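You operate a simulated robot arm through the tools that you are given. There is no shell and no other tool.

You run a simulated robot arm. Do the job below in one go: nothing can be reset, and whatever is moved stays where it is left.

TASK
Run the coil test at 1500 rpm, then switch the board off.
Fine: On the middle yellow board. Main switch and key on, rpm dial on its mark, one press of the blue button. Wait for SPARK GOOD. Key and main switch off at the end.
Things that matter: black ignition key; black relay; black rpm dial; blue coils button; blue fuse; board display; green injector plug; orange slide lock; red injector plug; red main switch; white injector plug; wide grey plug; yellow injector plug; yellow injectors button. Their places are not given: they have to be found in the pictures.

Only the result counts: the job must be done as asked and must still hold three seconds after the hand-in. Knocking over, shifting, dropping, spilling or breaking anything else fails it.

THE ROBOT
A 7-joint arm with a fingered hand, fixed in place. Base frame: the origin is on the floor under the middle of its stand, x ahead of it, y to its left, z up. Readings come in m, degrees, newtons and seconds.
With the tool pointing down near the work surface it reaches from about 0.36 to 0.72 m from the base axis. Its first joint turns from -69.0 to 172.0 degrees. Payload 3.4 kg.
The TCP is the grasp point between the finger pads, 0.025 m short of the fingertips. In the tool frame z runs along the fingers and y along their closing line. The gripper opens to 0.088 m; its body begins 0.029 m behind the TCP. The gripper is a hand of 4 fingers: y runs from the thumb to the fingers, the wrist lies at [-0.013, -0.097, -0.162] in the tool frame, and closing takes about 1.5 s.
Orientation is told as [roll, pitch, yaw] about the base's x, y, z axes, in that order, counted from this pose: with the fingers straight down and the wrist toward the robot, the tool's x, y and z point along [0, 1, 0], [1, 0, 0] and [0, 0, -1] of the base frame.

THE INTERFACE
- The arm moves only by the tool nudge_tool. Its argument "steps" is a list of rows, each an object of numbers (a shift or turn left out is 0, a gripper value left out holds the last): "dx", "dy", "dz": the shift along the tool's x, y, z in mm; "wx", "wy", "wz": the turn, a rotation vector about the tool's x, y, z in degrees. In form: [{"dx": .., "dy": .., "dz": .., "wx": .., "wy": .., "wz": ..}, ...]. A call has 1 to 20 rows; each row shifts and turns the commanded pose from where the row before left it, along the tool's axes as they then stand. "jaw" is the gripper command, from -1 (shut) to 1 (fully open), values between in proportion, set as the call begins (left out, the last holds). A row lasts 0.2 s, in which the tool goes at most 0.05 m and 8.6 degrees; a call with a longer step from one row to the next is refused whole, and so is a gripper value outside its range. Where a pose cannot be reached the arm comes as near as it can. A force on the tool above 40 N (or 10 N above the force at the start of the call, whichever is more), or a blocked arm, ends the call early, and 0.2 s more pass. The fingers move at their own pace (about 0.108 m/s each) and stop on an object; they squeeze with about 23 N. The grip force told is the motor's: it shows also when the fingers shut on nothing. Time passes only in rows, and 0.2 s behind the last, so rows that do not move let the fingers close. It gives the time, the measured TCP pose, the force on the tool (base axes), the opening and the grip force at its end, in the units of the frame above (readings bear some noise), with the torque about the TCP (base axes, N m) and any sound that the robot's microphone picked up.
- Cameras (640 x 400 px; columns grow to the right, rows downward): "scene" is fixed at [0.3998, 0.6511, 1.6932]; the picture's right is [-0.95, -0.30, 0.00], its down [-0.18, 0.58, -0.79] and it looks along [0.24, -0.76, -0.61] (base axes); focal length 335 px, centre (320, 200). "wrist" rides on the gripper at [0.064, -0.083, -0.098] in the tool frame; the picture's right is [-0.62, 0.37, -0.69], its down [-0.71, -0.63, 0.30] and it looks along [-0.32, 0.68, 0.65] (tool axes); focal length 265 px, centre (320, 200).
- camera(camera): a new picture of that camera. It takes no simulated time.
- slide_trunk(by): slides the trunk up (or, below 0, down) by that many m; the arm rides with it, the base frame stays. It gives what a move gives, with no picture.
- preshape(shape): the hand has 4 fingers and takes this shape, open, in about a second: jaw (thumb against the fingers, like two jaws); tri (thumb and two fingers); tip (a fingertip pinch); poke (one finger out to press); point (the index stretched); flat (the hand flat); cup (the hand cupped); fist (a fist). The gripper value then closes the fingers along that shape, each until it touches; the sizes above hold for jaw. It gives what a move gives, with no picture.
- measure_at(camera, pixels): for up to 12 pixels [column, row] of the newest picture of that camera ("zoom" is the newest enlarged one), the place [x, y, z] in the base frame of the surface seen there, good to about 0.003 m. It takes no simulated time.
- zoom(camera, box): a new picture of the part [left, top, right, bottom] of that camera's present view, enlarged. It takes no simulated time.
- hand_in(): hands the job in; it is judged then, once.

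Leave the gripper open and the arm clear of the work at the hand-in unless told otherwise.

The tools are called by a JSON object that holds its "op" and its "data". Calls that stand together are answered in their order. nudge_tool: Moves the arm, as the interface text tells. Its arguments: {"type":"object","properties":{"steps":{"type":"array"},"jaw":{"type":"number"}},"required":["steps"]} The other tools are called the same way: slide_trunk (by) moves the trunk up or down; preshape (shape) gives the hand a shape; camera (camera) takes a picture; measure_at (camera, pixels) gives the place of the surface under pixels of a picture; zoom (camera, box) takes an enlarged picture of a part of a camera's view; hand_in () hands the job in.

At the start:

```text
clock: 0.0
position: [0.3813, -0.1079, 1.347]
tool_rot: [0.0, 0.0, 0.0]
force: [0.8, 0.4, -0.4]
wrist_torque: [0.01, -0.02, -0.02]
width: 0.0876
finger_force: 0.1
shape: jaw
trunk travel left (down, up): [-0.775, 0.065]
```

scene: 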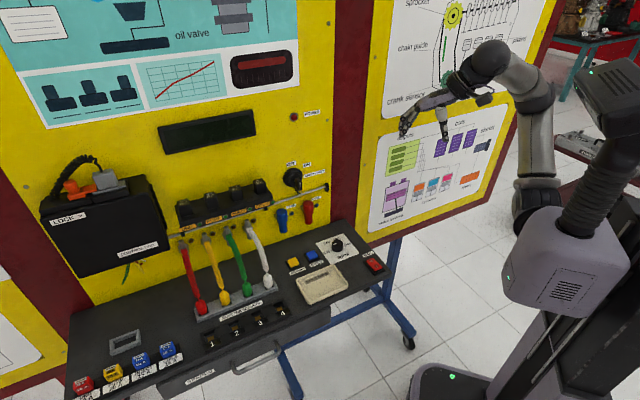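
wrist: 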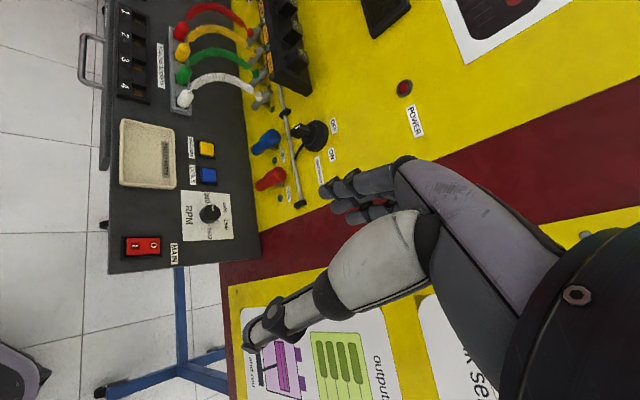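

I see the middle yellow board with a desk: red main switch near scene (374,264), rpm dial near (337,245), blue button near (311,255), key near (292,178), display near (322,285). I'll zoom in on these parts first.

{"op": "zoom", "data": {"camera": "scene", "box": [270, 220, 400, 310]}}

{"op": "zoom", "data": {"camera": "scene", "box": [240, 100, 360, 230]}}

{"op": "zoom", "data": {"camera": "wrist", "box": [100, 110, 260, 270]}}

{"op": "zoom", "data": {"camera": "wrist", "box": [240, 70, 440, 220]}}

```text
4.44 times, centred on (335, 265) of scene
```

zoom: 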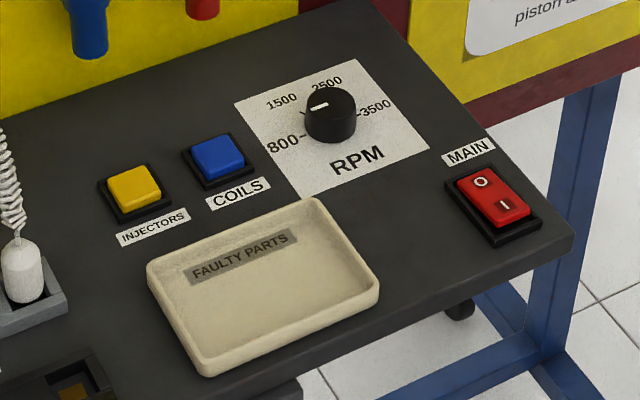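

```text
3.08 times, centred on (300, 165) of scene
```

zoom: 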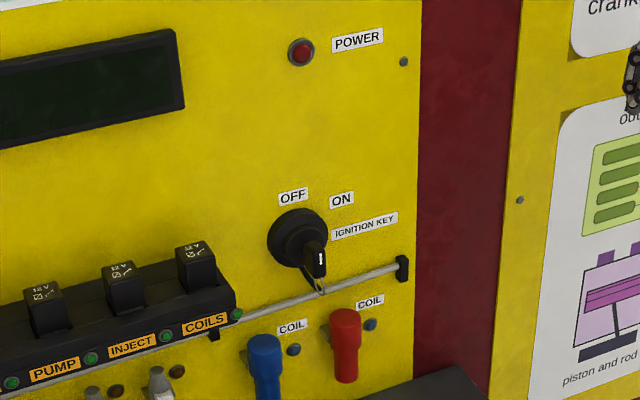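

```text
2.50 times, centred on (180, 190) of wrist
```

zoom: 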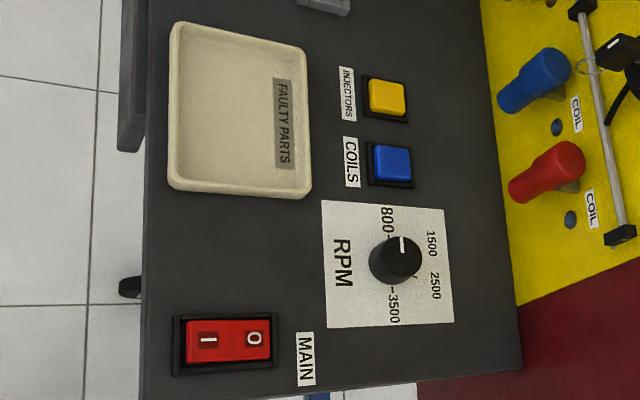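

```text
2.67 times, centred on (340, 145) of wrist
```

zoom: 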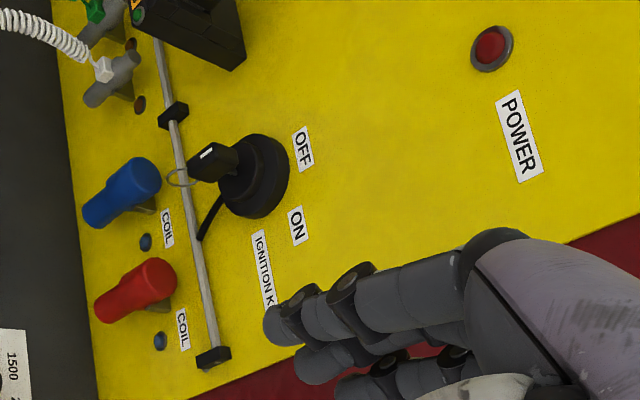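

Now I'll measure the surfaces: desk parts from a new zoom of the scene, board parts from another.

{"op": "zoom", "data": {"camera": "scene", "box": [270, 220, 400, 310]}}

{"op": "measure_at", "data": {"camera": "zoom", "pixels": [[480, 182], [503, 206], [217, 155], [134, 187], [330, 95], [318, 106], [331, 140], [260, 100], [410, 155], [300, 188], [352, 65], [270, 250]]}}

{"op": "measure_at", "data": {"camera": "scene", "pixels": [[292, 178], [300, 180], [294, 117], [322, 164], [280, 170], [205, 130], [300, 140], [330, 100], [281, 217], [308, 212], [325, 187], [250, 170]]}}

```text
4.44 times, centred on (335, 265) of scene
```

zoom: 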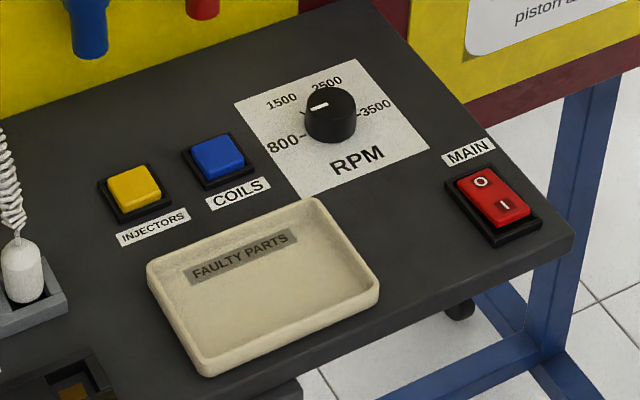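

```text
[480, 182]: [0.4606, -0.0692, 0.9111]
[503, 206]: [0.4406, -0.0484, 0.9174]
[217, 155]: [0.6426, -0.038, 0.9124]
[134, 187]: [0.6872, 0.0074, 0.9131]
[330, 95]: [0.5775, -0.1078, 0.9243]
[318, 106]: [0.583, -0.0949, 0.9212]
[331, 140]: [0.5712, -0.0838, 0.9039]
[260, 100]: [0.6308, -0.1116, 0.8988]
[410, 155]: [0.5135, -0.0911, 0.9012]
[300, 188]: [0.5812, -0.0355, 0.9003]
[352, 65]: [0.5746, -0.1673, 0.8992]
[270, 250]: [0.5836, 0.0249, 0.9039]
```

```text
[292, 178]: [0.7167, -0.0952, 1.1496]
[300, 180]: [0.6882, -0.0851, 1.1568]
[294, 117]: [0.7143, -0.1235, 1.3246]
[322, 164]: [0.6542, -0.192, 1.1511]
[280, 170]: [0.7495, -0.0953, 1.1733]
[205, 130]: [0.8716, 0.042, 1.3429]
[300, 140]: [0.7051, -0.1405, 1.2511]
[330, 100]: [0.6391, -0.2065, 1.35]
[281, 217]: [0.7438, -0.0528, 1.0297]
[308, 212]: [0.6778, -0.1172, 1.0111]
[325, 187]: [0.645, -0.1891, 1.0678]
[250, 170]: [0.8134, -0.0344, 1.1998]
```

The desk top is at z≈0.90 and the board runs at 45° (outward normal ≈(-0.71,0.71,0)). I'll look closer at the dial, the key and the main switch.

{"op": "zoom", "data": {"camera": "scene", "box": [316, 230, 364, 260]}}

{"op": "measure_at", "data": {"camera": "zoom", "pixels": [[320, 200], [290, 200], [250, 215], [190, 230], [170, 330], [160, 200], [330, 130], [520, 220], [480, 250], [340, 330], [230, 260], [350, 190]]}}

{"op": "zoom", "data": {"camera": "wrist", "box": [170, 180, 250, 250]}}

{"op": "zoom", "data": {"camera": "scene", "box": [270, 150, 334, 200]}}

```text
13.33 times, centred on (340, 245) of scene
```

zoom: 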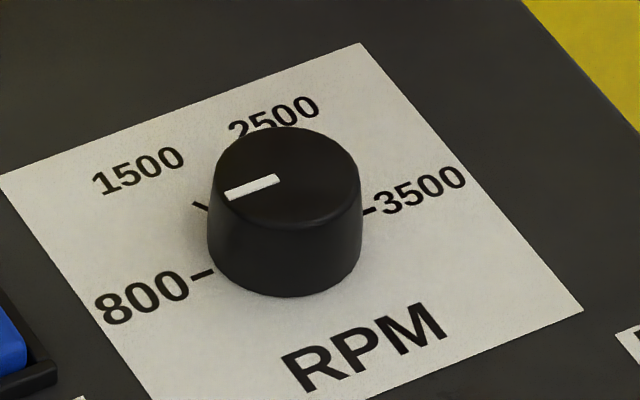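

```text
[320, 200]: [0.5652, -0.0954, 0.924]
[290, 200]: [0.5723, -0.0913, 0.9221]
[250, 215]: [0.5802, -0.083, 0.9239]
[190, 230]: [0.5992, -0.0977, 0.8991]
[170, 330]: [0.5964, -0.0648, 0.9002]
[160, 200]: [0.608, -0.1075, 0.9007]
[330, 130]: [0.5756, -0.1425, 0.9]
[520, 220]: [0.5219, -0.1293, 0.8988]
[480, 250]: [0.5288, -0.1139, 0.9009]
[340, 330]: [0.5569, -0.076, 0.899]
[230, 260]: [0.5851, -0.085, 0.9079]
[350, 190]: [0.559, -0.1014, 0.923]
```

```text
5.71 times, centred on (210, 215) of wrist
```

zoom: 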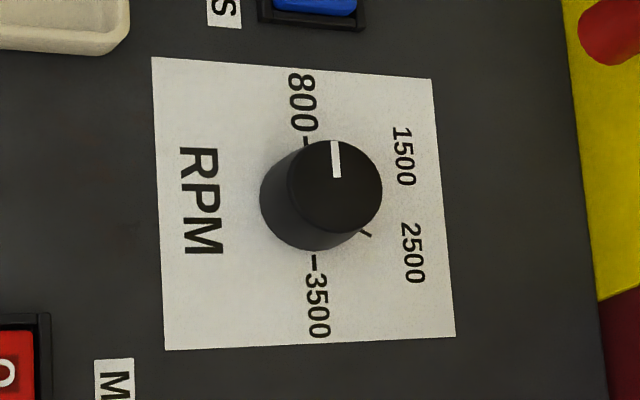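

```text
8.00 times, centred on (302, 175) of scene
```

zoom: 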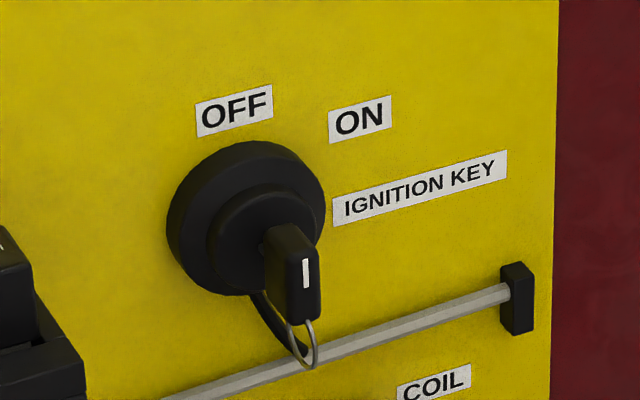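

The dial points at 800 now; 1500 is one tick (about 60°) clockwise. The key stands upright at OFF. Main switch has O down, I end raised. I'll shape the hand to poke in free space and look where the finger is.

{"op": "preshape", "data": {"shape": "poke"}}

{"op": "camera", "data": {"camera": "wrist"}}

{"op": "zoom", "data": {"camera": "scene", "box": [380, 30, 560, 150]}}

```text
clock: 0.9
position: [0.381, -0.107, 1.3472]
tool_rot: [0.0, 0.0, 0.0]
force: [0.3, 0.1, -0.6]
wrist_torque: [0.0, -0.01, 0.01]
width: 0.0
finger_force: 0.0
shape: poke
trunk travel left (down, up): [-0.775, 0.065]
```

```text
taken
```

wrist: 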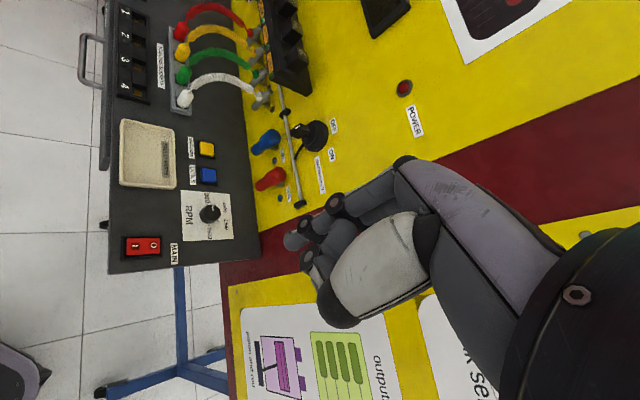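

```text
3.33 times, centred on (470, 90) of scene
```

zoom: 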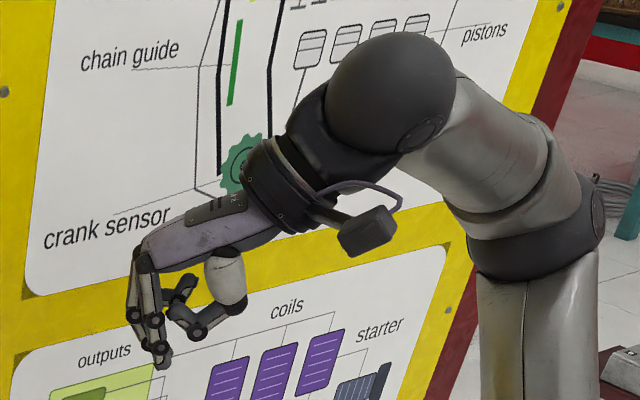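

The index finger now stands out. I'll zoom on the fingertip in both views (scene about (425,131), wrist about (292,240)) and measure it.

{"op": "zoom", "data": {"camera": "wrist", "box": [260, 170, 420, 290]}}

{"op": "zoom", "data": {"camera": "scene", "box": [400, 90, 470, 145]}}

{"op": "measure_at", "data": {"camera": "zoom", "pixels": [[228, 380], [232, 395], [215, 350], [185, 330], [190, 300], [315, 330], [330, 280], [270, 170], [160, 260]]}}

{"op": "measure_at", "data": {"camera": "wrist", "pixels": [[292, 240], [288, 241], [297, 238], [310, 225], [306, 262], [335, 310], [330, 205]]}}

```text
3.33 times, centred on (340, 230) of wrist
```

zoom: 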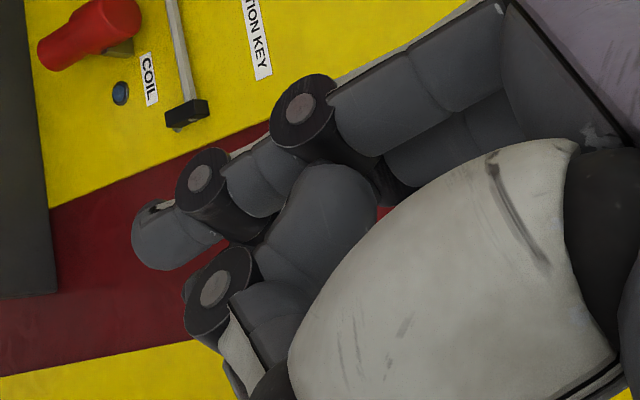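

```text
7.27 times, centred on (435, 118) of scene
```

zoom: 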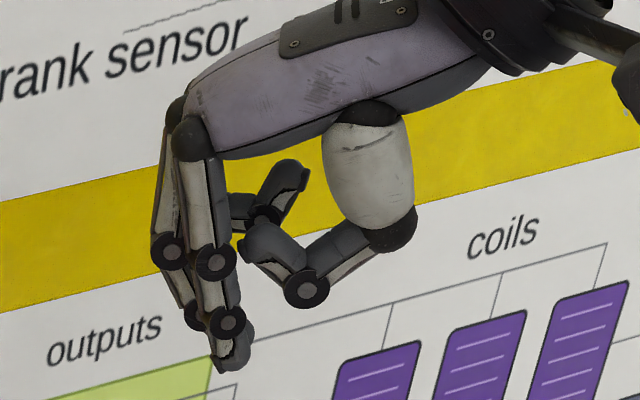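

```text
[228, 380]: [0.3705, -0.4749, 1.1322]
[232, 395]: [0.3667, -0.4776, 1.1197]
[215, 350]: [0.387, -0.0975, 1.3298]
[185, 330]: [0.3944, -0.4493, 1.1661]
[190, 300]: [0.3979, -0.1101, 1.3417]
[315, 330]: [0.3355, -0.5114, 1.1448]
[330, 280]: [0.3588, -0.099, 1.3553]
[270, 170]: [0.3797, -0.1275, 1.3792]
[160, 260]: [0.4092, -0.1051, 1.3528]
```

```text
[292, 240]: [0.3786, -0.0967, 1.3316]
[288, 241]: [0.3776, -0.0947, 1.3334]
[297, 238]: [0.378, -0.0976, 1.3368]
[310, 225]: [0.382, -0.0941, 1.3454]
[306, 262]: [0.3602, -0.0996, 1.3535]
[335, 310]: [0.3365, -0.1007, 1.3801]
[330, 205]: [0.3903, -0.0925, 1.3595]
```

The index tip is about 25 mm below the TCP (≈(0.381,-0.103,1.322)). Before going down I'll measure the arm parts (scene (535,205), (540,120), (490,60), (555,240)) and the desk edge near the robot, so the trunk slide stays clear.

{"op": "camera", "data": {"camera": "scene"}}

{"op": "measure_at", "data": {"camera": "scene", "pixels": [[520, 205], [535, 225], [540, 120], [490, 60], [550, 260], [505, 260], [384, 265], [355, 225], [300, 325], [374, 262], [345, 320], [400, 310]]}}

```text
taken
```

scene: 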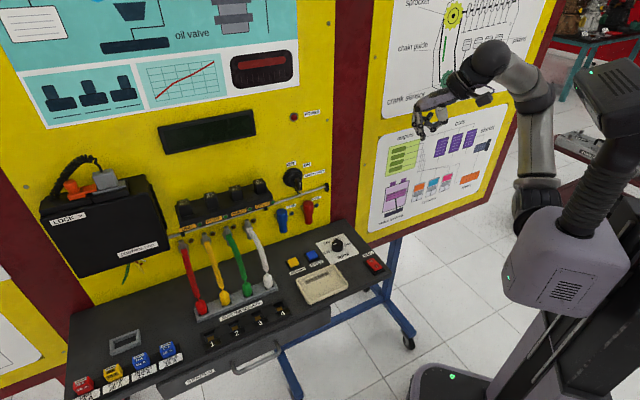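

```text
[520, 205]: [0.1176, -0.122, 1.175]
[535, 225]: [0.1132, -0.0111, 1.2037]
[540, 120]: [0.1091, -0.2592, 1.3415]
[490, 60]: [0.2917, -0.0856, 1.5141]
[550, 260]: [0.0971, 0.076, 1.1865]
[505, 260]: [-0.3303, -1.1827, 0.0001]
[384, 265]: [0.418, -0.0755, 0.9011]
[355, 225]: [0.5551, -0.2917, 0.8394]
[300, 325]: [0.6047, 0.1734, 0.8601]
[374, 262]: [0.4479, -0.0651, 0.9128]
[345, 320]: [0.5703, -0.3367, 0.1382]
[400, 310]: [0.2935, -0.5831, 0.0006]
```

Shoulder and arm stay at x<0.3, the desk starts at x≈0.42, so sliding down is clear. First I move horizontally over the main switch's raised I end (≈(0.439,-0.047)), then slide the trunk down 0.33 m.

{"op": "nudge_tool", "data": {"steps": [{"dx": 15, "dy": 14}, {"dx": 15, "dy": 14}, {"dx": 15, "dy": 14}, {"dx": 16, "dy": 15}, {}, {}]}}

{"op": "slide_trunk", "data": {"by": -0.33}}

{"op": "camera", "data": {"camera": "scene"}}

{"op": "camera", "data": {"camera": "wrist"}}

```text
clock: 2.3
position: [0.4397, -0.0465, 1.346]
tool_rot: [-0.1, 0.0, 0.0]
force: [-0.4, 0.6, 0.2]
wrist_torque: [0.03, -0.01, -0.02]
width: 0.0
finger_force: 0.0
shape: poke
trunk travel left (down, up): [-0.775, 0.065]
```

```text
clock: 5.5
position: [0.4387, -0.047, 1.017]
tool_rot: [0.0, 0.0, 0.0]
force: [-0.5, 0.7, -0.1]
wrist_torque: [-0.01, -0.02, 0.0]
width: 0.0
finger_force: 0.0
shape: poke
trunk travel left (down, up): [-0.445, 0.395]
```

```text
taken
```

scene: 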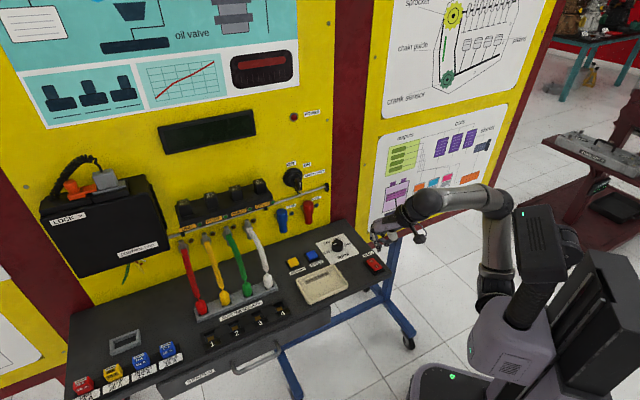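

```text
taken
```

wrist: 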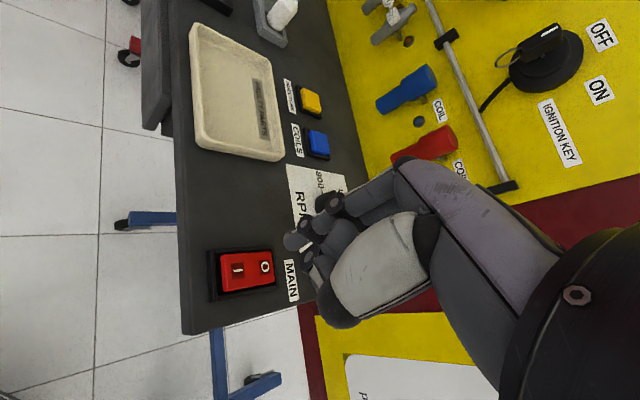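

The wrist view shows the switch close up: I at (237,269), O at (264,266). I'll zoom and measure the rocker and the fingertip again.

{"op": "zoom", "data": {"camera": "wrist", "box": [190, 200, 350, 320]}}

{"op": "measure_at", "data": {"camera": "wrist", "pixels": [[225, 270], [237, 269], [250, 268], [264, 266], [271, 265], [222, 256], [225, 287], [268, 253], [272, 279], [214, 270], [200, 270], [290, 242]]}}

{"op": "zoom", "data": {"camera": "scene", "box": [340, 200, 440, 290]}}

```text
3.33 times, centred on (270, 260) of wrist
```

zoom: 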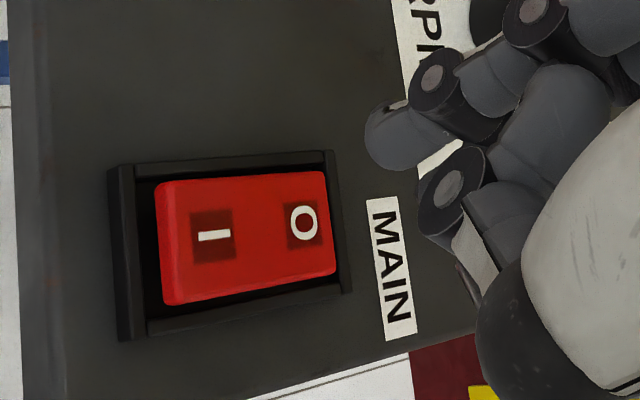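

```text
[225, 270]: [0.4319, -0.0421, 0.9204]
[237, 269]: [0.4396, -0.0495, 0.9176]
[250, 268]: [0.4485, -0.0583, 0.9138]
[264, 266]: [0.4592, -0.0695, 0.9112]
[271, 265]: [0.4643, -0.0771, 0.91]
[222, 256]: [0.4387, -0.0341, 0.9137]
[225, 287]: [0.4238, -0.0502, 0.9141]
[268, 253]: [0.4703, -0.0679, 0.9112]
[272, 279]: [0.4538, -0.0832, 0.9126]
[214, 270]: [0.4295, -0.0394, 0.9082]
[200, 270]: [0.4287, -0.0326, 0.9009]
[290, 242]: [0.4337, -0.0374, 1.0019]
```

```text
4.44 times, centred on (390, 245) of scene
```

zoom: 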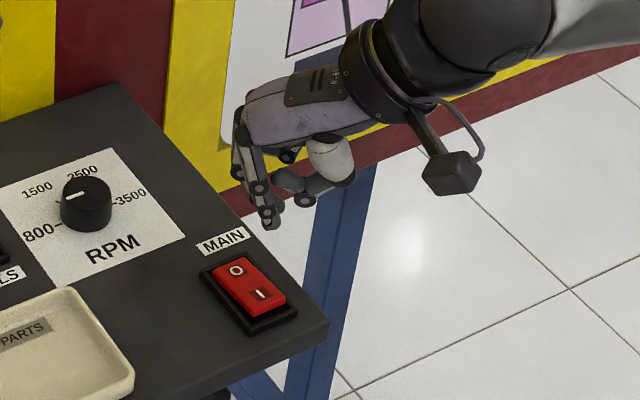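

The I end is at about (0.433,-0.043,0.920). I shift the tip onto it (tool dx −3, dy −6) and go down to just above it (tip ≈0.928).

{"op": "nudge_tool", "data": {"steps": [{"dx": -3, "dy": -6}, {"dz": 15}, {"dz": 15}, {"dz": 15}, {"dz": 10}, {"dz": 8}, {}]}}

{"op": "zoom", "data": {"camera": "wrist", "box": [190, 180, 350, 300]}}

{"op": "zoom", "data": {"camera": "scene", "box": [340, 220, 420, 290]}}

```text
clock: 7.2
position: [0.4324, -0.0496, 0.9546]
tool_rot: [0.0, 0.0, 0.1]
force: [-0.8, 1.4, -0.1]
wrist_torque: [0.05, 0.0, -0.03]
width: 0.0001
finger_force: 0.1
shape: poke
trunk travel left (down, up): [-0.445, 0.395]
```

```text
3.33 times, centred on (270, 240) of wrist
```

zoom: 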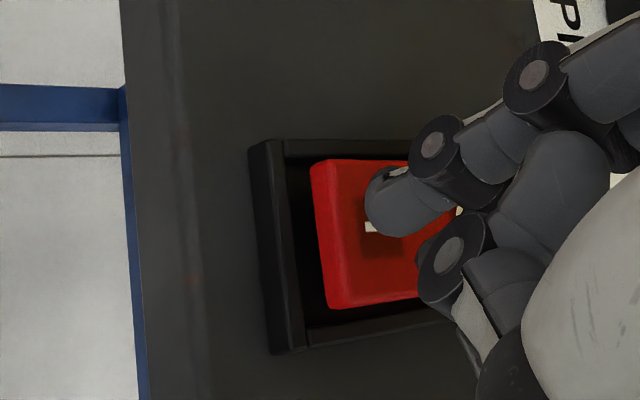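

```text
5.71 times, centred on (380, 255) of scene
```

zoom: 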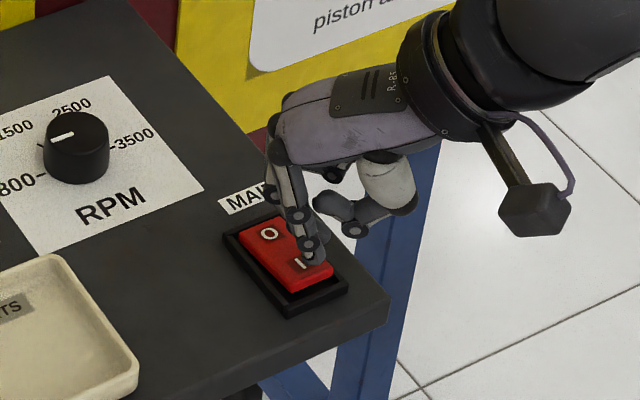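

The tip is over the outer part of the I side. I press down in small steps, watching force and sound.

{"op": "nudge_tool", "data": {"steps": [{"dz": 3}, {"dz": 3}, {"dz": 3}, {"dz": 3}, {"dz": 3}, {}]}}

{"op": "zoom", "data": {"camera": "scene", "box": [340, 220, 420, 290]}}

```text
clock: 8.6
position: [0.433, -0.0507, 0.9386]
tool_rot: [0.0, -0.1, 0.1]
force: [0.3, 0.0, 0.6]
wrist_torque: [0.03, 0.02, 0.0]
width: 0.0
finger_force: 0.1
shape: poke
trunk travel left (down, up): [-0.445, 0.395]
```

```text
5.71 times, centred on (380, 255) of scene
```

zoom: 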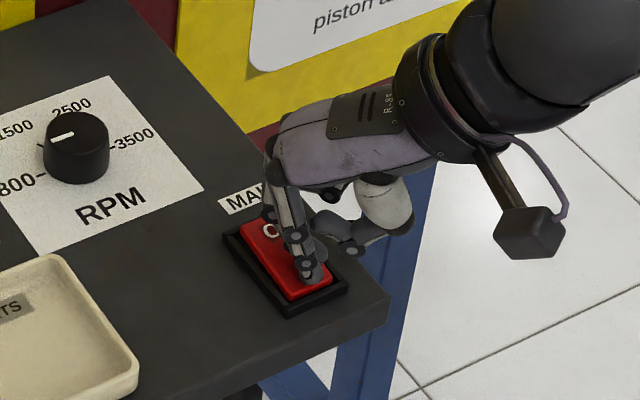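

No force yet at TCP z 0.939; I go on in 2 mm steps.

{"op": "nudge_tool", "data": {"steps": [{"dz": 2}, {"dz": 2}, {"dz": 2}, {"dz": 2}, {}]}}

{"op": "zoom", "data": {"camera": "scene", "box": [340, 220, 420, 290]}}

{"op": "zoom", "data": {"camera": "wrist", "box": [190, 180, 350, 300]}}

```text
clock: 9.8
position: [0.4309, -0.051, 0.9365]
tool_rot: [0.2, -0.6, 0.0]
force: [3.2, -0.3, 39.1]
wrist_torque: [0.01, -0.12, -0.01]
width: 0.0001
finger_force: 0.0
shape: poke
trunk travel left (down, up): [-0.445, 0.395]
```

```text
5.71 times, centred on (380, 255) of scene
```

zoom: 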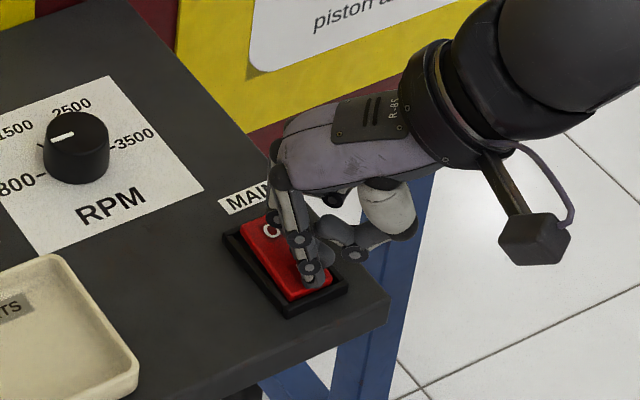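

```text
3.33 times, centred on (270, 240) of wrist
```

zoom: 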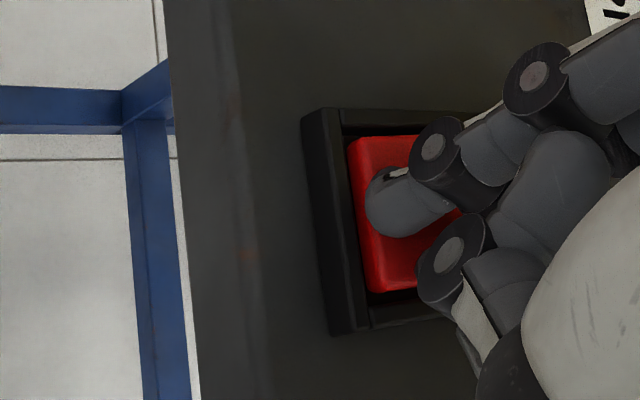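

There is 39 N now and no sound. I lift 40 mm and look at the rocker.

{"op": "nudge_tool", "data": {"steps": [{"dz": -6}, {"dz": -12}, {"dz": -15}, {"dz": -15}, {}]}}

{"op": "zoom", "data": {"camera": "scene", "box": [340, 220, 420, 290]}}

{"op": "zoom", "data": {"camera": "wrist", "box": [190, 200, 350, 320]}}

{"op": "camera", "data": {"camera": "scene"}}

```text
clock: 10.9
position: [0.432, -0.0502, 0.9779]
tool_rot: [0.0, 0.1, -0.1]
force: [0.0, -0.1, -0.7]
wrist_torque: [-0.01, 0.01, 0.04]
width: 0.0
finger_force: 0.1
shape: poke
trunk travel left (down, up): [-0.445, 0.395]
```

```text
5.71 times, centred on (380, 255) of scene
```

zoom: 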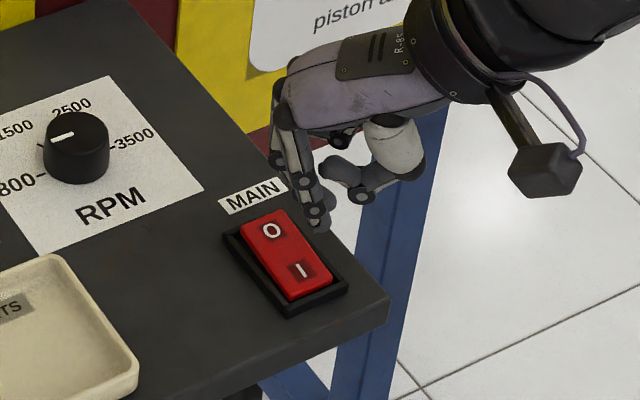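

```text
3.33 times, centred on (270, 260) of wrist
```

zoom: 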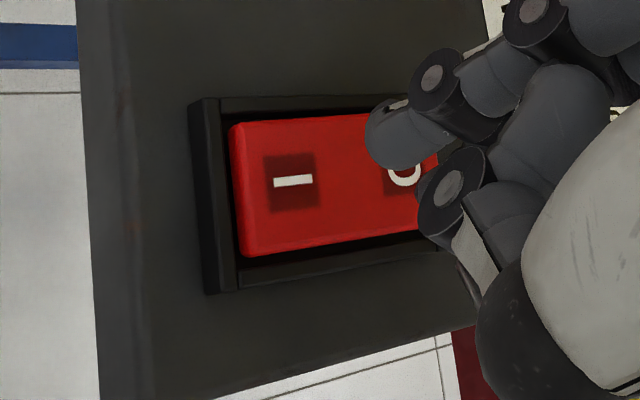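

```text
taken
```

scene: 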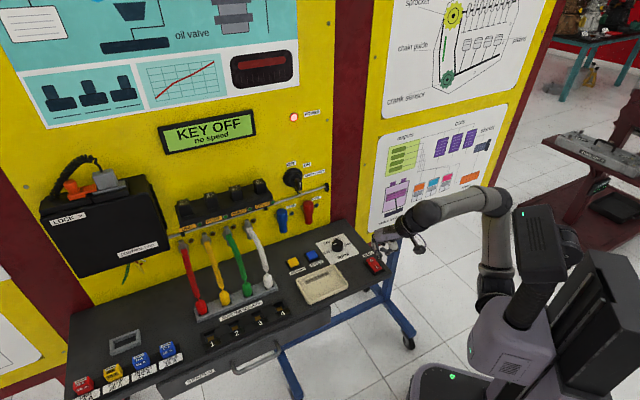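

The main switch is on: the lamp is lit and the display reads "KEY OFF / no speed". Next the key; I measure its head closely in the scene view.

{"op": "zoom", "data": {"camera": "scene", "box": [276, 155, 324, 200]}}

{"op": "measure_at", "data": {"camera": "zoom", "pixels": [[305, 210], [305, 250], [300, 280], [280, 250], [272, 215], [315, 260], [240, 220], [235, 150], [200, 220], [140, 200], [330, 130], [292, 195]]}}

```text
8.89 times, centred on (300, 178) of scene
```

zoom: 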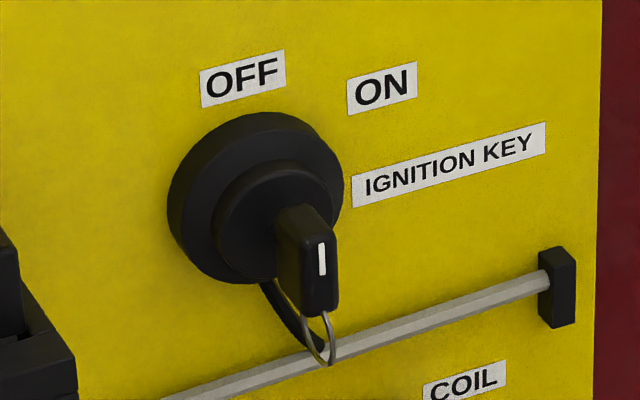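

```text
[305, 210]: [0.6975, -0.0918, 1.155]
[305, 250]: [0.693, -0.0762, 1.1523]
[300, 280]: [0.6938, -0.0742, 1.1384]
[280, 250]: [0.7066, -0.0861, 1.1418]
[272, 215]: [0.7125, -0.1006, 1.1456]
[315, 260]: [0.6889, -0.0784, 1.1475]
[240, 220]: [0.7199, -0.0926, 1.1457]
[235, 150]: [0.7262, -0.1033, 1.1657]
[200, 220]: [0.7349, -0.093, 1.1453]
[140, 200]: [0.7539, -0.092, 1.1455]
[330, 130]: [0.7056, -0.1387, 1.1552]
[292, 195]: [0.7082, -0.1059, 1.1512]
```

Key head: about 11 mm wide, 27 mm high, reaching 27–55 mm out from the board, axis near (0.69,-0.078,1.15). I'll raise the hand, slide the trunk up 0.2 m, then look at the "tip" pinch shape in free space.

{"op": "nudge_tool", "data": {"steps": [{"dz": -20}, {"dz": -20}, {}]}}

{"op": "slide_trunk", "data": {"by": 0.2}}

{"op": "preshape", "data": {"shape": "tip"}}

{"op": "zoom", "data": {"camera": "scene", "box": [360, 140, 480, 230]}}

{"op": "camera", "data": {"camera": "wrist"}}

```text
clock: 11.8
position: [0.4325, -0.0507, 1.0194]
tool_rot: [0.0, 0.0, -0.1]
force: [-0.1, -1.0, 1.1]
wrist_torque: [0.0, 0.01, 0.01]
width: 0.0001
finger_force: 0.0
shape: poke
trunk travel left (down, up): [-0.445, 0.395]
```

```text
clock: 13.9
position: [0.4327, -0.0495, 1.2189]
tool_rot: [0.0, 0.0, 0.0]
force: [-1.2, 0.2, -0.5]
wrist_torque: [-0.02, 0.03, 0.0]
width: 0.0004
finger_force: 0.0
shape: poke
trunk travel left (down, up): [-0.645, 0.195]
```

```text
clock: 14.8
position: [0.4334, -0.0492, 1.2198]
tool_rot: [0.0, -0.1, 0.1]
force: [-0.4, -0.4, 0.3]
wrist_torque: [-0.04, 0.01, 0.01]
width: 0.088
finger_force: 0.0
shape: tip
trunk travel left (down, up): [-0.645, 0.195]
```

```text
4.44 times, centred on (420, 185) of scene
```

zoom: 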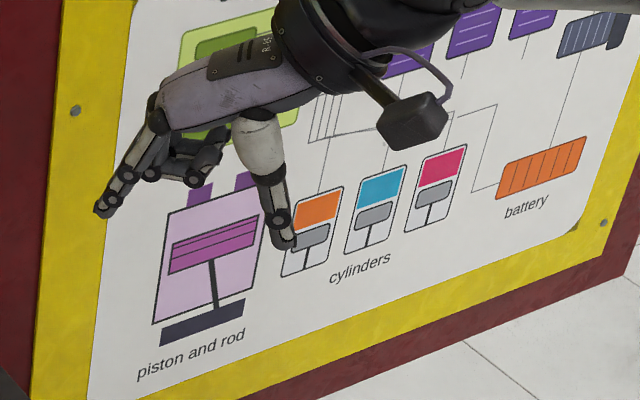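

```text
taken
```

wrist: 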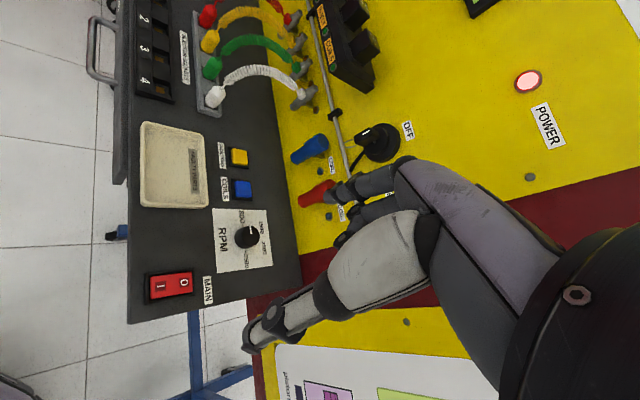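

The tip shape gives thumb and index extended, others curled. I'll close in free air to see where they meet relative to the TCP.

{"op": "nudge_tool", "data": {"steps": [{}, {}, {}, {}, {}, {}, {}, {}], "jaw": -1}}

{"op": "zoom", "data": {"camera": "scene", "box": [370, 150, 450, 210]}}

{"op": "measure_at", "data": {"camera": "zoom", "pixels": [[200, 270], [220, 290], [240, 300], [180, 250], [260, 280], [210, 310]]}}

{"op": "zoom", "data": {"camera": "wrist", "box": [230, 150, 430, 360]}}

```text
clock: 16.6
position: [0.432, -0.0506, 1.2198]
tool_rot: [0.0, 0.0, -0.1]
force: [-0.3, 0.1, 0.7]
wrist_torque: [-0.02, -0.01, 0.03]
width: 0.0003
finger_force: 23.1
shape: tip
trunk travel left (down, up): [-0.645, 0.195]
```

```text
6.67 times, centred on (410, 180) of scene
```

zoom: 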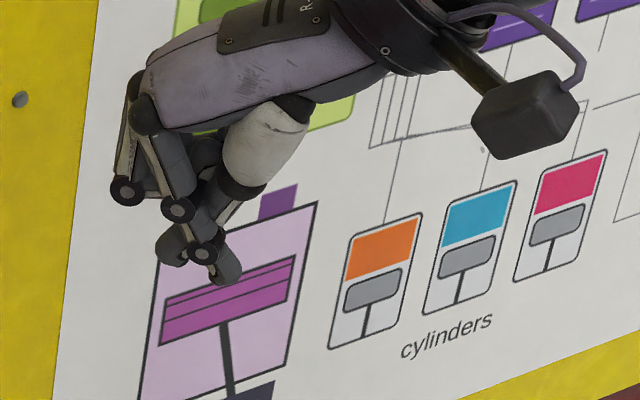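

```text
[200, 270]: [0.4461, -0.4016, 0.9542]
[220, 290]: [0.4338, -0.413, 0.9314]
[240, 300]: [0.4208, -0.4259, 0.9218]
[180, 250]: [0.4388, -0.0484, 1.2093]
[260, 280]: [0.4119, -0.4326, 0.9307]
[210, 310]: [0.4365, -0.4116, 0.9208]
```

```text
1.90 times, centred on (330, 255) of wrist
```

zoom: 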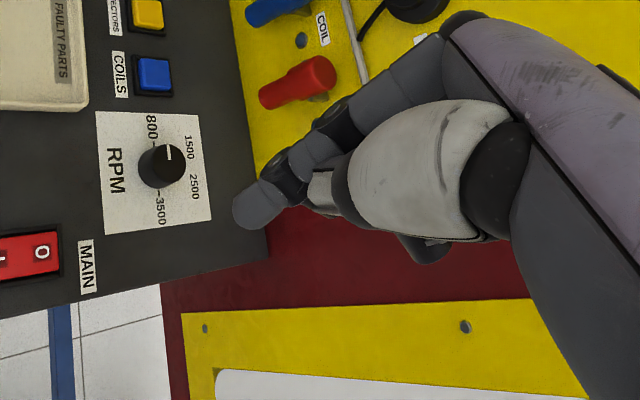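

With nothing between them, index and thumb pass beside each other, so that pinch is offset. I'll look at "tri" closed too, to compare.

{"op": "preshape", "data": {"shape": "tri"}}

{"op": "zoom", "data": {"camera": "wrist", "box": [230, 150, 430, 360]}}

{"op": "nudge_tool", "data": {"steps": [{}, {}, {}, {}, {}], "jaw": -0.6}}

{"op": "zoom", "data": {"camera": "wrist", "box": [230, 150, 430, 360]}}

{"op": "zoom", "data": {"camera": "scene", "box": [370, 150, 450, 210]}}

```text
clock: 17.5
position: [0.432, -0.05, 1.2194]
tool_rot: [0.0, -0.1, -0.1]
force: [-0.2, -0.4, 0.5]
wrist_torque: [-0.01, -0.01, -0.02]
width: 0.0876
finger_force: 0.0
shape: tri
trunk travel left (down, up): [-0.645, 0.195]
```

```text
1.90 times, centred on (330, 255) of wrist
```

zoom: 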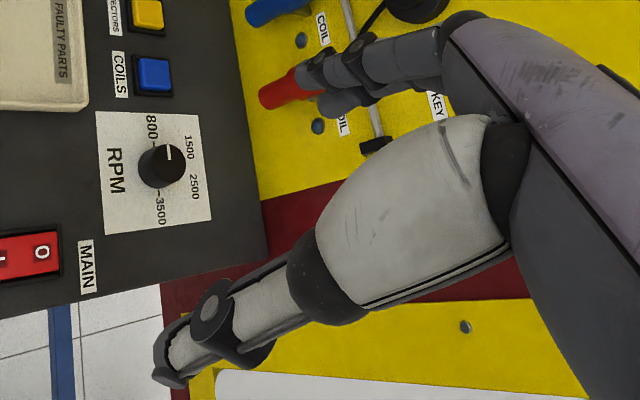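

```text
clock: 18.7
position: [0.4329, -0.0504, 1.2197]
tool_rot: [0.0, 0.0, 0.0]
force: [-0.1, -0.4, 0.7]
wrist_torque: [-0.04, 0.0, 0.0]
width: 0.0178
finger_force: 0.1
shape: tri
trunk travel left (down, up): [-0.645, 0.195]
```

```text
1.90 times, centred on (330, 255) of wrist
```

zoom: 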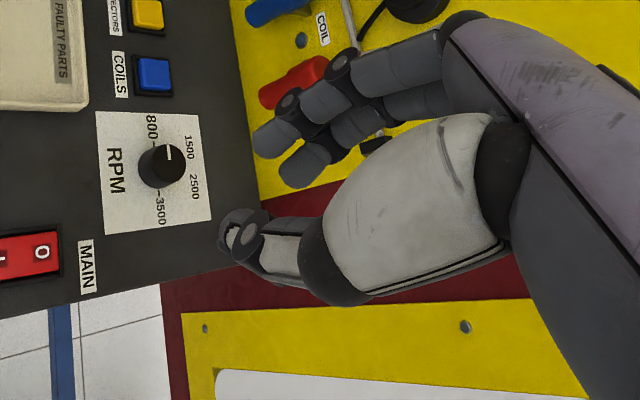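

```text
6.67 times, centred on (410, 180) of scene
```

zoom: 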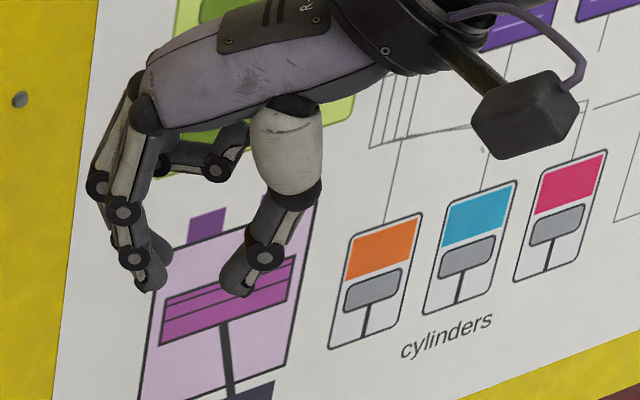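

The tri shape opposes two fingers to the thumb cleanly, so I use it for the key. I move to a clear spot in front of the key (≈(0.588,0.025,1.22)) and turn the hand 45° about its axis (wz −45).

{"op": "nudge_tool", "data": {"steps": [{"dx": 19, "dy": 39}, {"dx": 19, "dy": 39}, {"dx": 19, "dy": 39}, {"dx": 18, "dy": 38}, {"wz": -7.5}, {"wz": -7.5}, {"wz": -7.5}, {"wz": -7.5}, {"wz": -7.5}, {"wz": -7.5}, {}, {}], "jaw": 0}}

{"op": "camera", "data": {"camera": "scene"}}

```text
clock: 21.3
position: [0.5706, 0.0247, 1.2093]
tool_rot: [0.0, 0.2, 45.1]
force: [0.1, -0.6, 0.4]
wrist_torque: [0.0, 0.04, 0.0]
width: 0.0436
finger_force: 0.0
shape: tri
out of reach, approached as far as the arm can: row 8, 9, 10
trunk travel left (down, up): [-0.645, 0.195]
```

```text
taken
```

scene: 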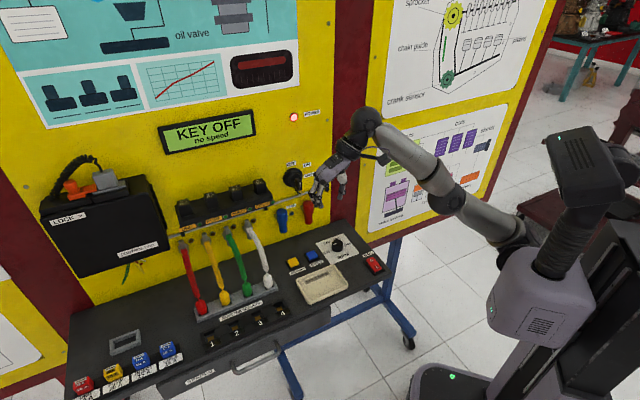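

Slightly beyond reach at this height with the wrist so high; tilting brings the wrist down and nearer. I tilt the hand toward the board (wy −45 first) and look.

{"op": "nudge_tool", "data": {"steps": [{"wy": -7.5}, {"wy": -7.5}, {"wy": -7.5}, {"wy": -7.5}, {"wy": -7.5}, {"wy": -7.5}, {}, {}]}}

{"op": "camera", "data": {"camera": "scene"}}

```text
clock: 23.1
position: [0.6163, 0.0415, 1.2495]
tool_rot: [-44.9, -0.1, 44.8]
force: [0.2, -0.2, 0.7]
wrist_torque: [0.0, -0.02, 0.0]
width: 0.0439
finger_force: 0.1
shape: tri
out of reach, approached as far as the arm can: row 1, 2, 3, 4, 5, 6
trunk travel left (down, up): [-0.645, 0.195]
```

```text
taken
```

scene: 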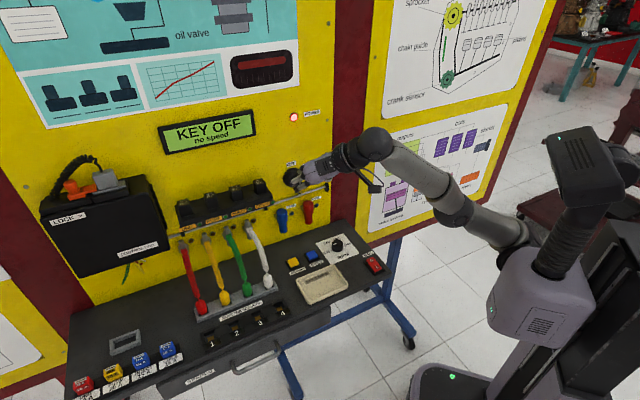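

Position is ~30 mm off the command at this in-between pose, still 0.19 m from the board. I finish the tilt (another −45°), where the wrist comes nearer the robot.

{"op": "nudge_tool", "data": {"steps": [{"wy": -7.5}, {"wy": -7.5}, {"wy": -7.5}, {"wy": -7.5}, {"wy": -7.5}, {"wy": -7.5}, {}, {}]}}

{"op": "camera", "data": {"camera": "scene"}}

{"op": "camera", "data": {"camera": "wrist"}}

```text
clock: 24.9
position: [0.6804, 0.0146, 1.2955]
tool_rot: [-82.8, -0.3, 43.6]
force: [-0.7, -0.3, -0.2]
wrist_torque: [0.04, 0.03, -0.02]
width: 0.0437
finger_force: 0.0
shape: tri
out of reach, approached as far as the arm can: row 1, 2, 3, 4, 5, 6
trunk travel left (down, up): [-0.645, 0.195]
```

```text
taken
```

scene: 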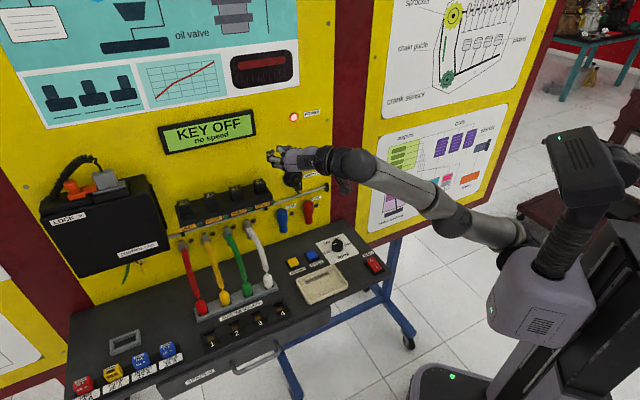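

```text
taken
```

wrist: 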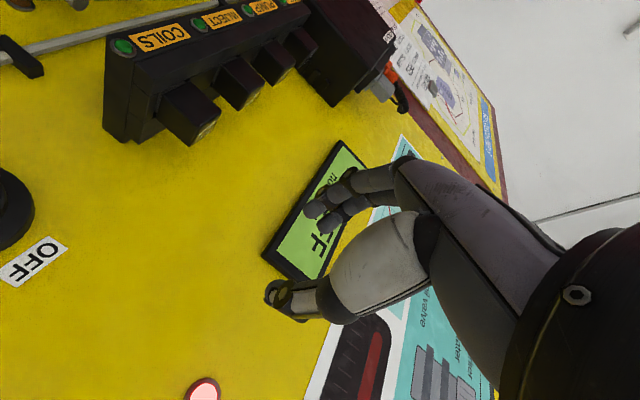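

The arm stretched out instead and could not hold this pose: palm fully facing the board with this roll is at its limit, and the shoulder is too low. I'll go back to a 45° tilt while moving away from the board, then raise the trunk, so the hand can come to the key from above-front.

{"op": "nudge_tool", "data": {"steps": [{"wy": 7.5}, {"wy": 7.5}, {"wy": 7.5}, {"wy": 7.5}, {"wy": 7.5}, {"wy": 7.5}, {"dx": 20, "dz": -20}, {"dx": 20, "dz": -20}, {"dx": 20, "dz": -20}, {}, {}]}}

{"op": "camera", "data": {"camera": "scene"}}

```text
clock: 27.5
position: [0.5833, 0.0316, 1.2715]
tool_rot: [-36.6, -1.1, 42.4]
force: [0.5, 0.3, 0.3]
wrist_torque: [0.02, 0.0, -0.02]
width: 0.0436
finger_force: 0.1
shape: tri
out of reach, approached as far as the arm can: row 1, 2, 3, 4, 5, 6, 7, 8, 9
trunk travel left (down, up): [-0.645, 0.195]
stopped in row 11: the arm was blocked; the commanded pose is now the measured one
```

```text
taken
```

scene: 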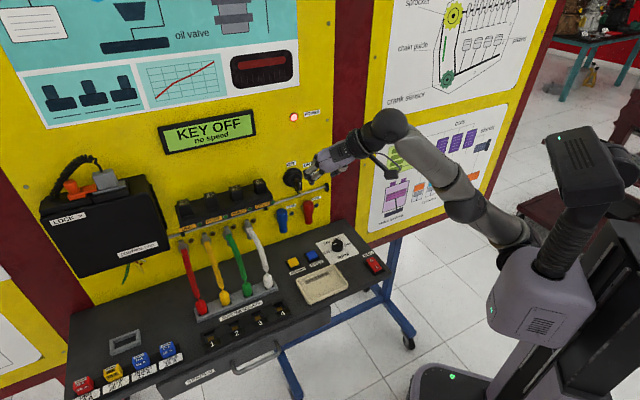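

Commanded pose now equals the measured one (tilt about −37°). I return to tool-down and draw back toward the robot, away from the board.

{"op": "nudge_tool", "data": {"steps": [{"wy": 7.3}, {"wy": 7.3}, {"wy": 7.3}, {"wy": 7.3}, {"wy": 7.3}, {"dx": 18, "dy": -18}, {"dx": 18, "dy": -18}, {"dx": 18, "dy": -18}, {"dx": 18, "dy": -18}, {}, {}]}}

{"op": "camera", "data": {"camera": "scene"}}

```text
clock: 29.9
position: [0.4425, 0.0408, 1.2369]
tool_rot: [-4.0, -1.0, 42.7]
force: [-0.4, 0.1, 0.8]
wrist_torque: [0.0, 0.02, -0.02]
width: 0.0438
finger_force: 0.0
shape: tri
out of reach, approached as far as the arm can: row 1, 2, 3, 4, 5
trunk travel left (down, up): [-0.645, 0.195]
```

```text
taken
```

scene: 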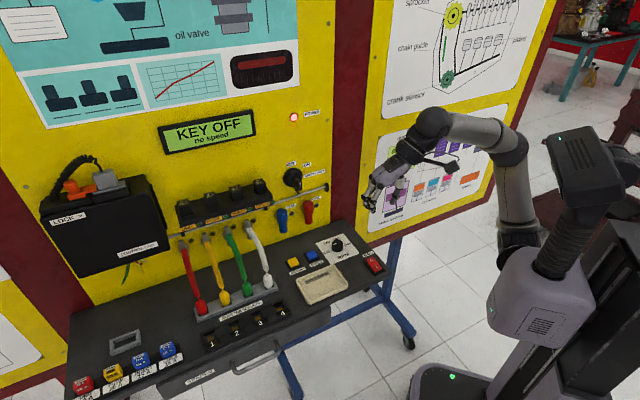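

Back in a well-bent pose. I measure shoulder, elbow and wrist (scene (520,240), (508,145), (433,125)) to understand the reach before choosing the trunk height.

{"op": "measure_at", "data": {"camera": "scene", "pixels": [[520, 240], [505, 205], [505, 145], [515, 170], [470, 130], [433, 125], [410, 155], [390, 180], [380, 195], [440, 165]]}}

{"op": "zoom", "data": {"camera": "scene", "box": [350, 80, 570, 280]}}

```text
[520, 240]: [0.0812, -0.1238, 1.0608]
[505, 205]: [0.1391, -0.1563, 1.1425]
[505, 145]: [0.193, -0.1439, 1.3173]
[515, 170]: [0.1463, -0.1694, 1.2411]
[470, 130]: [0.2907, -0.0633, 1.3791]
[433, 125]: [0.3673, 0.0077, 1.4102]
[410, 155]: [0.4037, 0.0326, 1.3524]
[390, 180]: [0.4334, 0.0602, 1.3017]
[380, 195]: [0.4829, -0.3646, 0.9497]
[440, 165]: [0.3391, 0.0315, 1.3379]
```

```text
2.00 times, centred on (460, 180) of scene
```

zoom: 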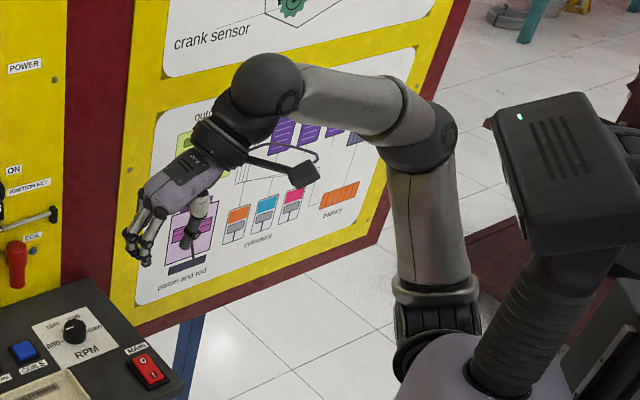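

The wrist seems to need a clear bend against the forearm, so pinch-turning the key straight on is out of range. Instead I'll use the stretched index finger: leaning 30° toward the board from above, it can push the upper part of the key head sideways to turn it clockwise. I return to yaw 0, shape "poke", and then tilt 30° toward the board in free space.

{"op": "nudge_tool", "data": {"steps": [{"wy": 4, "wz": 7.1}, {"wz": 7.1}, {"wz": 7.1}, {"wz": 7.1}, {"wz": 7.1}, {"wz": 7.2}, {}, {}]}}

{"op": "preshape", "data": {"shape": "poke"}}

{"op": "nudge_tool", "data": {"steps": [{"wx": -5.3, "wy": -5.3}, {"wx": -5.3, "wy": -5.3}, {"wx": -5.3, "wy": -5.3}, {"wx": -5.3, "wy": -5.3}, {}, {}]}}

{"op": "camera", "data": {"camera": "scene"}}

```text
clock: 31.7
position: [0.443, 0.0402, 1.2381]
tool_rot: [0.7, -0.8, -0.1]
force: [0.0, 0.3, 0.3]
wrist_torque: [-0.04, 0.0, -0.02]
width: 0.0441
finger_force: 0.1
shape: tri
trunk travel left (down, up): [-0.645, 0.195]
```

```text
clock: 32.6
position: [0.442, 0.0402, 1.2373]
tool_rot: [0.7, -0.9, -0.1]
force: [0.1, -0.4, -0.8]
wrist_torque: [0.03, 0.0, -0.01]
width: 0.0002
finger_force: 0.1
shape: poke
trunk travel left (down, up): [-0.645, 0.195]
```

```text
clock: 34.0
position: [0.4411, 0.0409, 1.2383]
tool_rot: [-21.5, -21.7, 3.8]
force: [-0.1, 0.1, 0.2]
wrist_torque: [-0.02, 0.0, 0.01]
width: 0.0
finger_force: 0.1
shape: poke
trunk travel left (down, up): [-0.645, 0.195]
```

```text
taken
```

scene: 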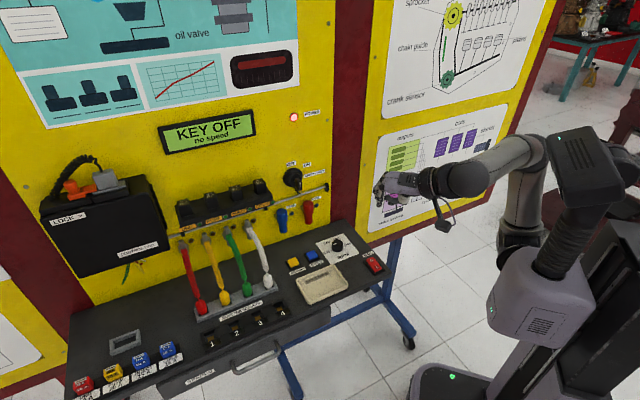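

The 30° tilt is held well. Now I move the finger to a spot left of and out from the key (tip ≈ 35 mm left, 90 mm off the board, z≈1.20).

{"op": "nudge_tool", "data": {"steps": [{"dx": -4.3, "dy": 26.7, "dz": 15.1}, {"dx": -4.3, "dy": 26.7, "dz": 15.1}, {"dx": -4.3, "dy": 26.7, "dz": 15.1}, {"dx": -4.3, "dy": 26.7, "dz": 15.1}, {"dx": -4.3, "dy": 26.7, "dz": 15.1}, {"dx": -4.3, "dy": 26.7, "dz": 15.1}, {"dx": -4.3, "dy": 26.7, "dz": 15.1}, {"dx": -4.3, "dy": 26.7, "dz": 15.1}, {}, {}]}}

{"op": "camera", "data": {"camera": "scene"}}

{"op": "camera", "data": {"camera": "wrist"}}

```text
clock: 36.2
position: [0.6733, -0.0228, 1.2179]
tool_rot: [-21.4, -21.6, 3.8]
force: [0.0, -0.4, 0.2]
wrist_torque: [-0.01, -0.01, 0.02]
width: 0.0
finger_force: 0.0
shape: poke
out of reach, approached as far as the arm can: row 8
trunk travel left (down, up): [-0.645, 0.195]
```

```text
taken
```

scene: 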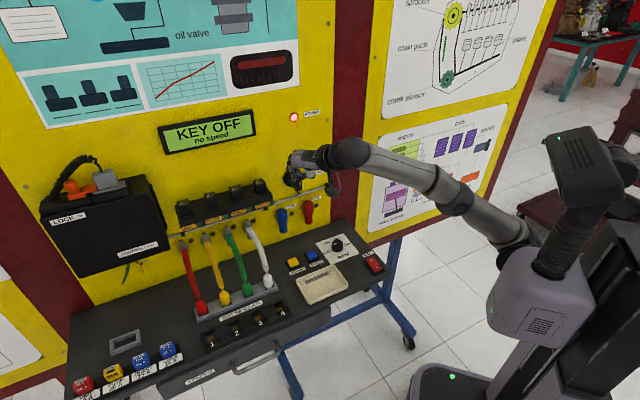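

```text
taken
```

wrist: 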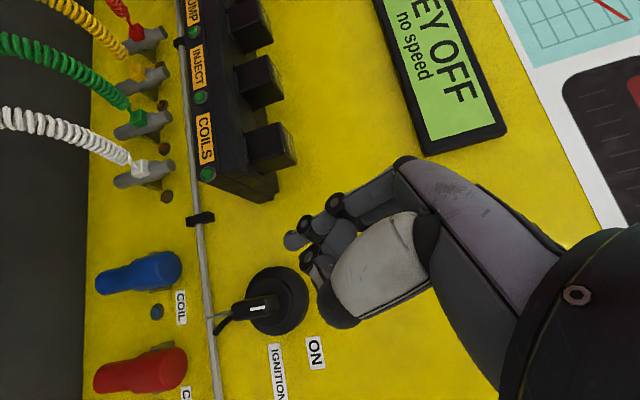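

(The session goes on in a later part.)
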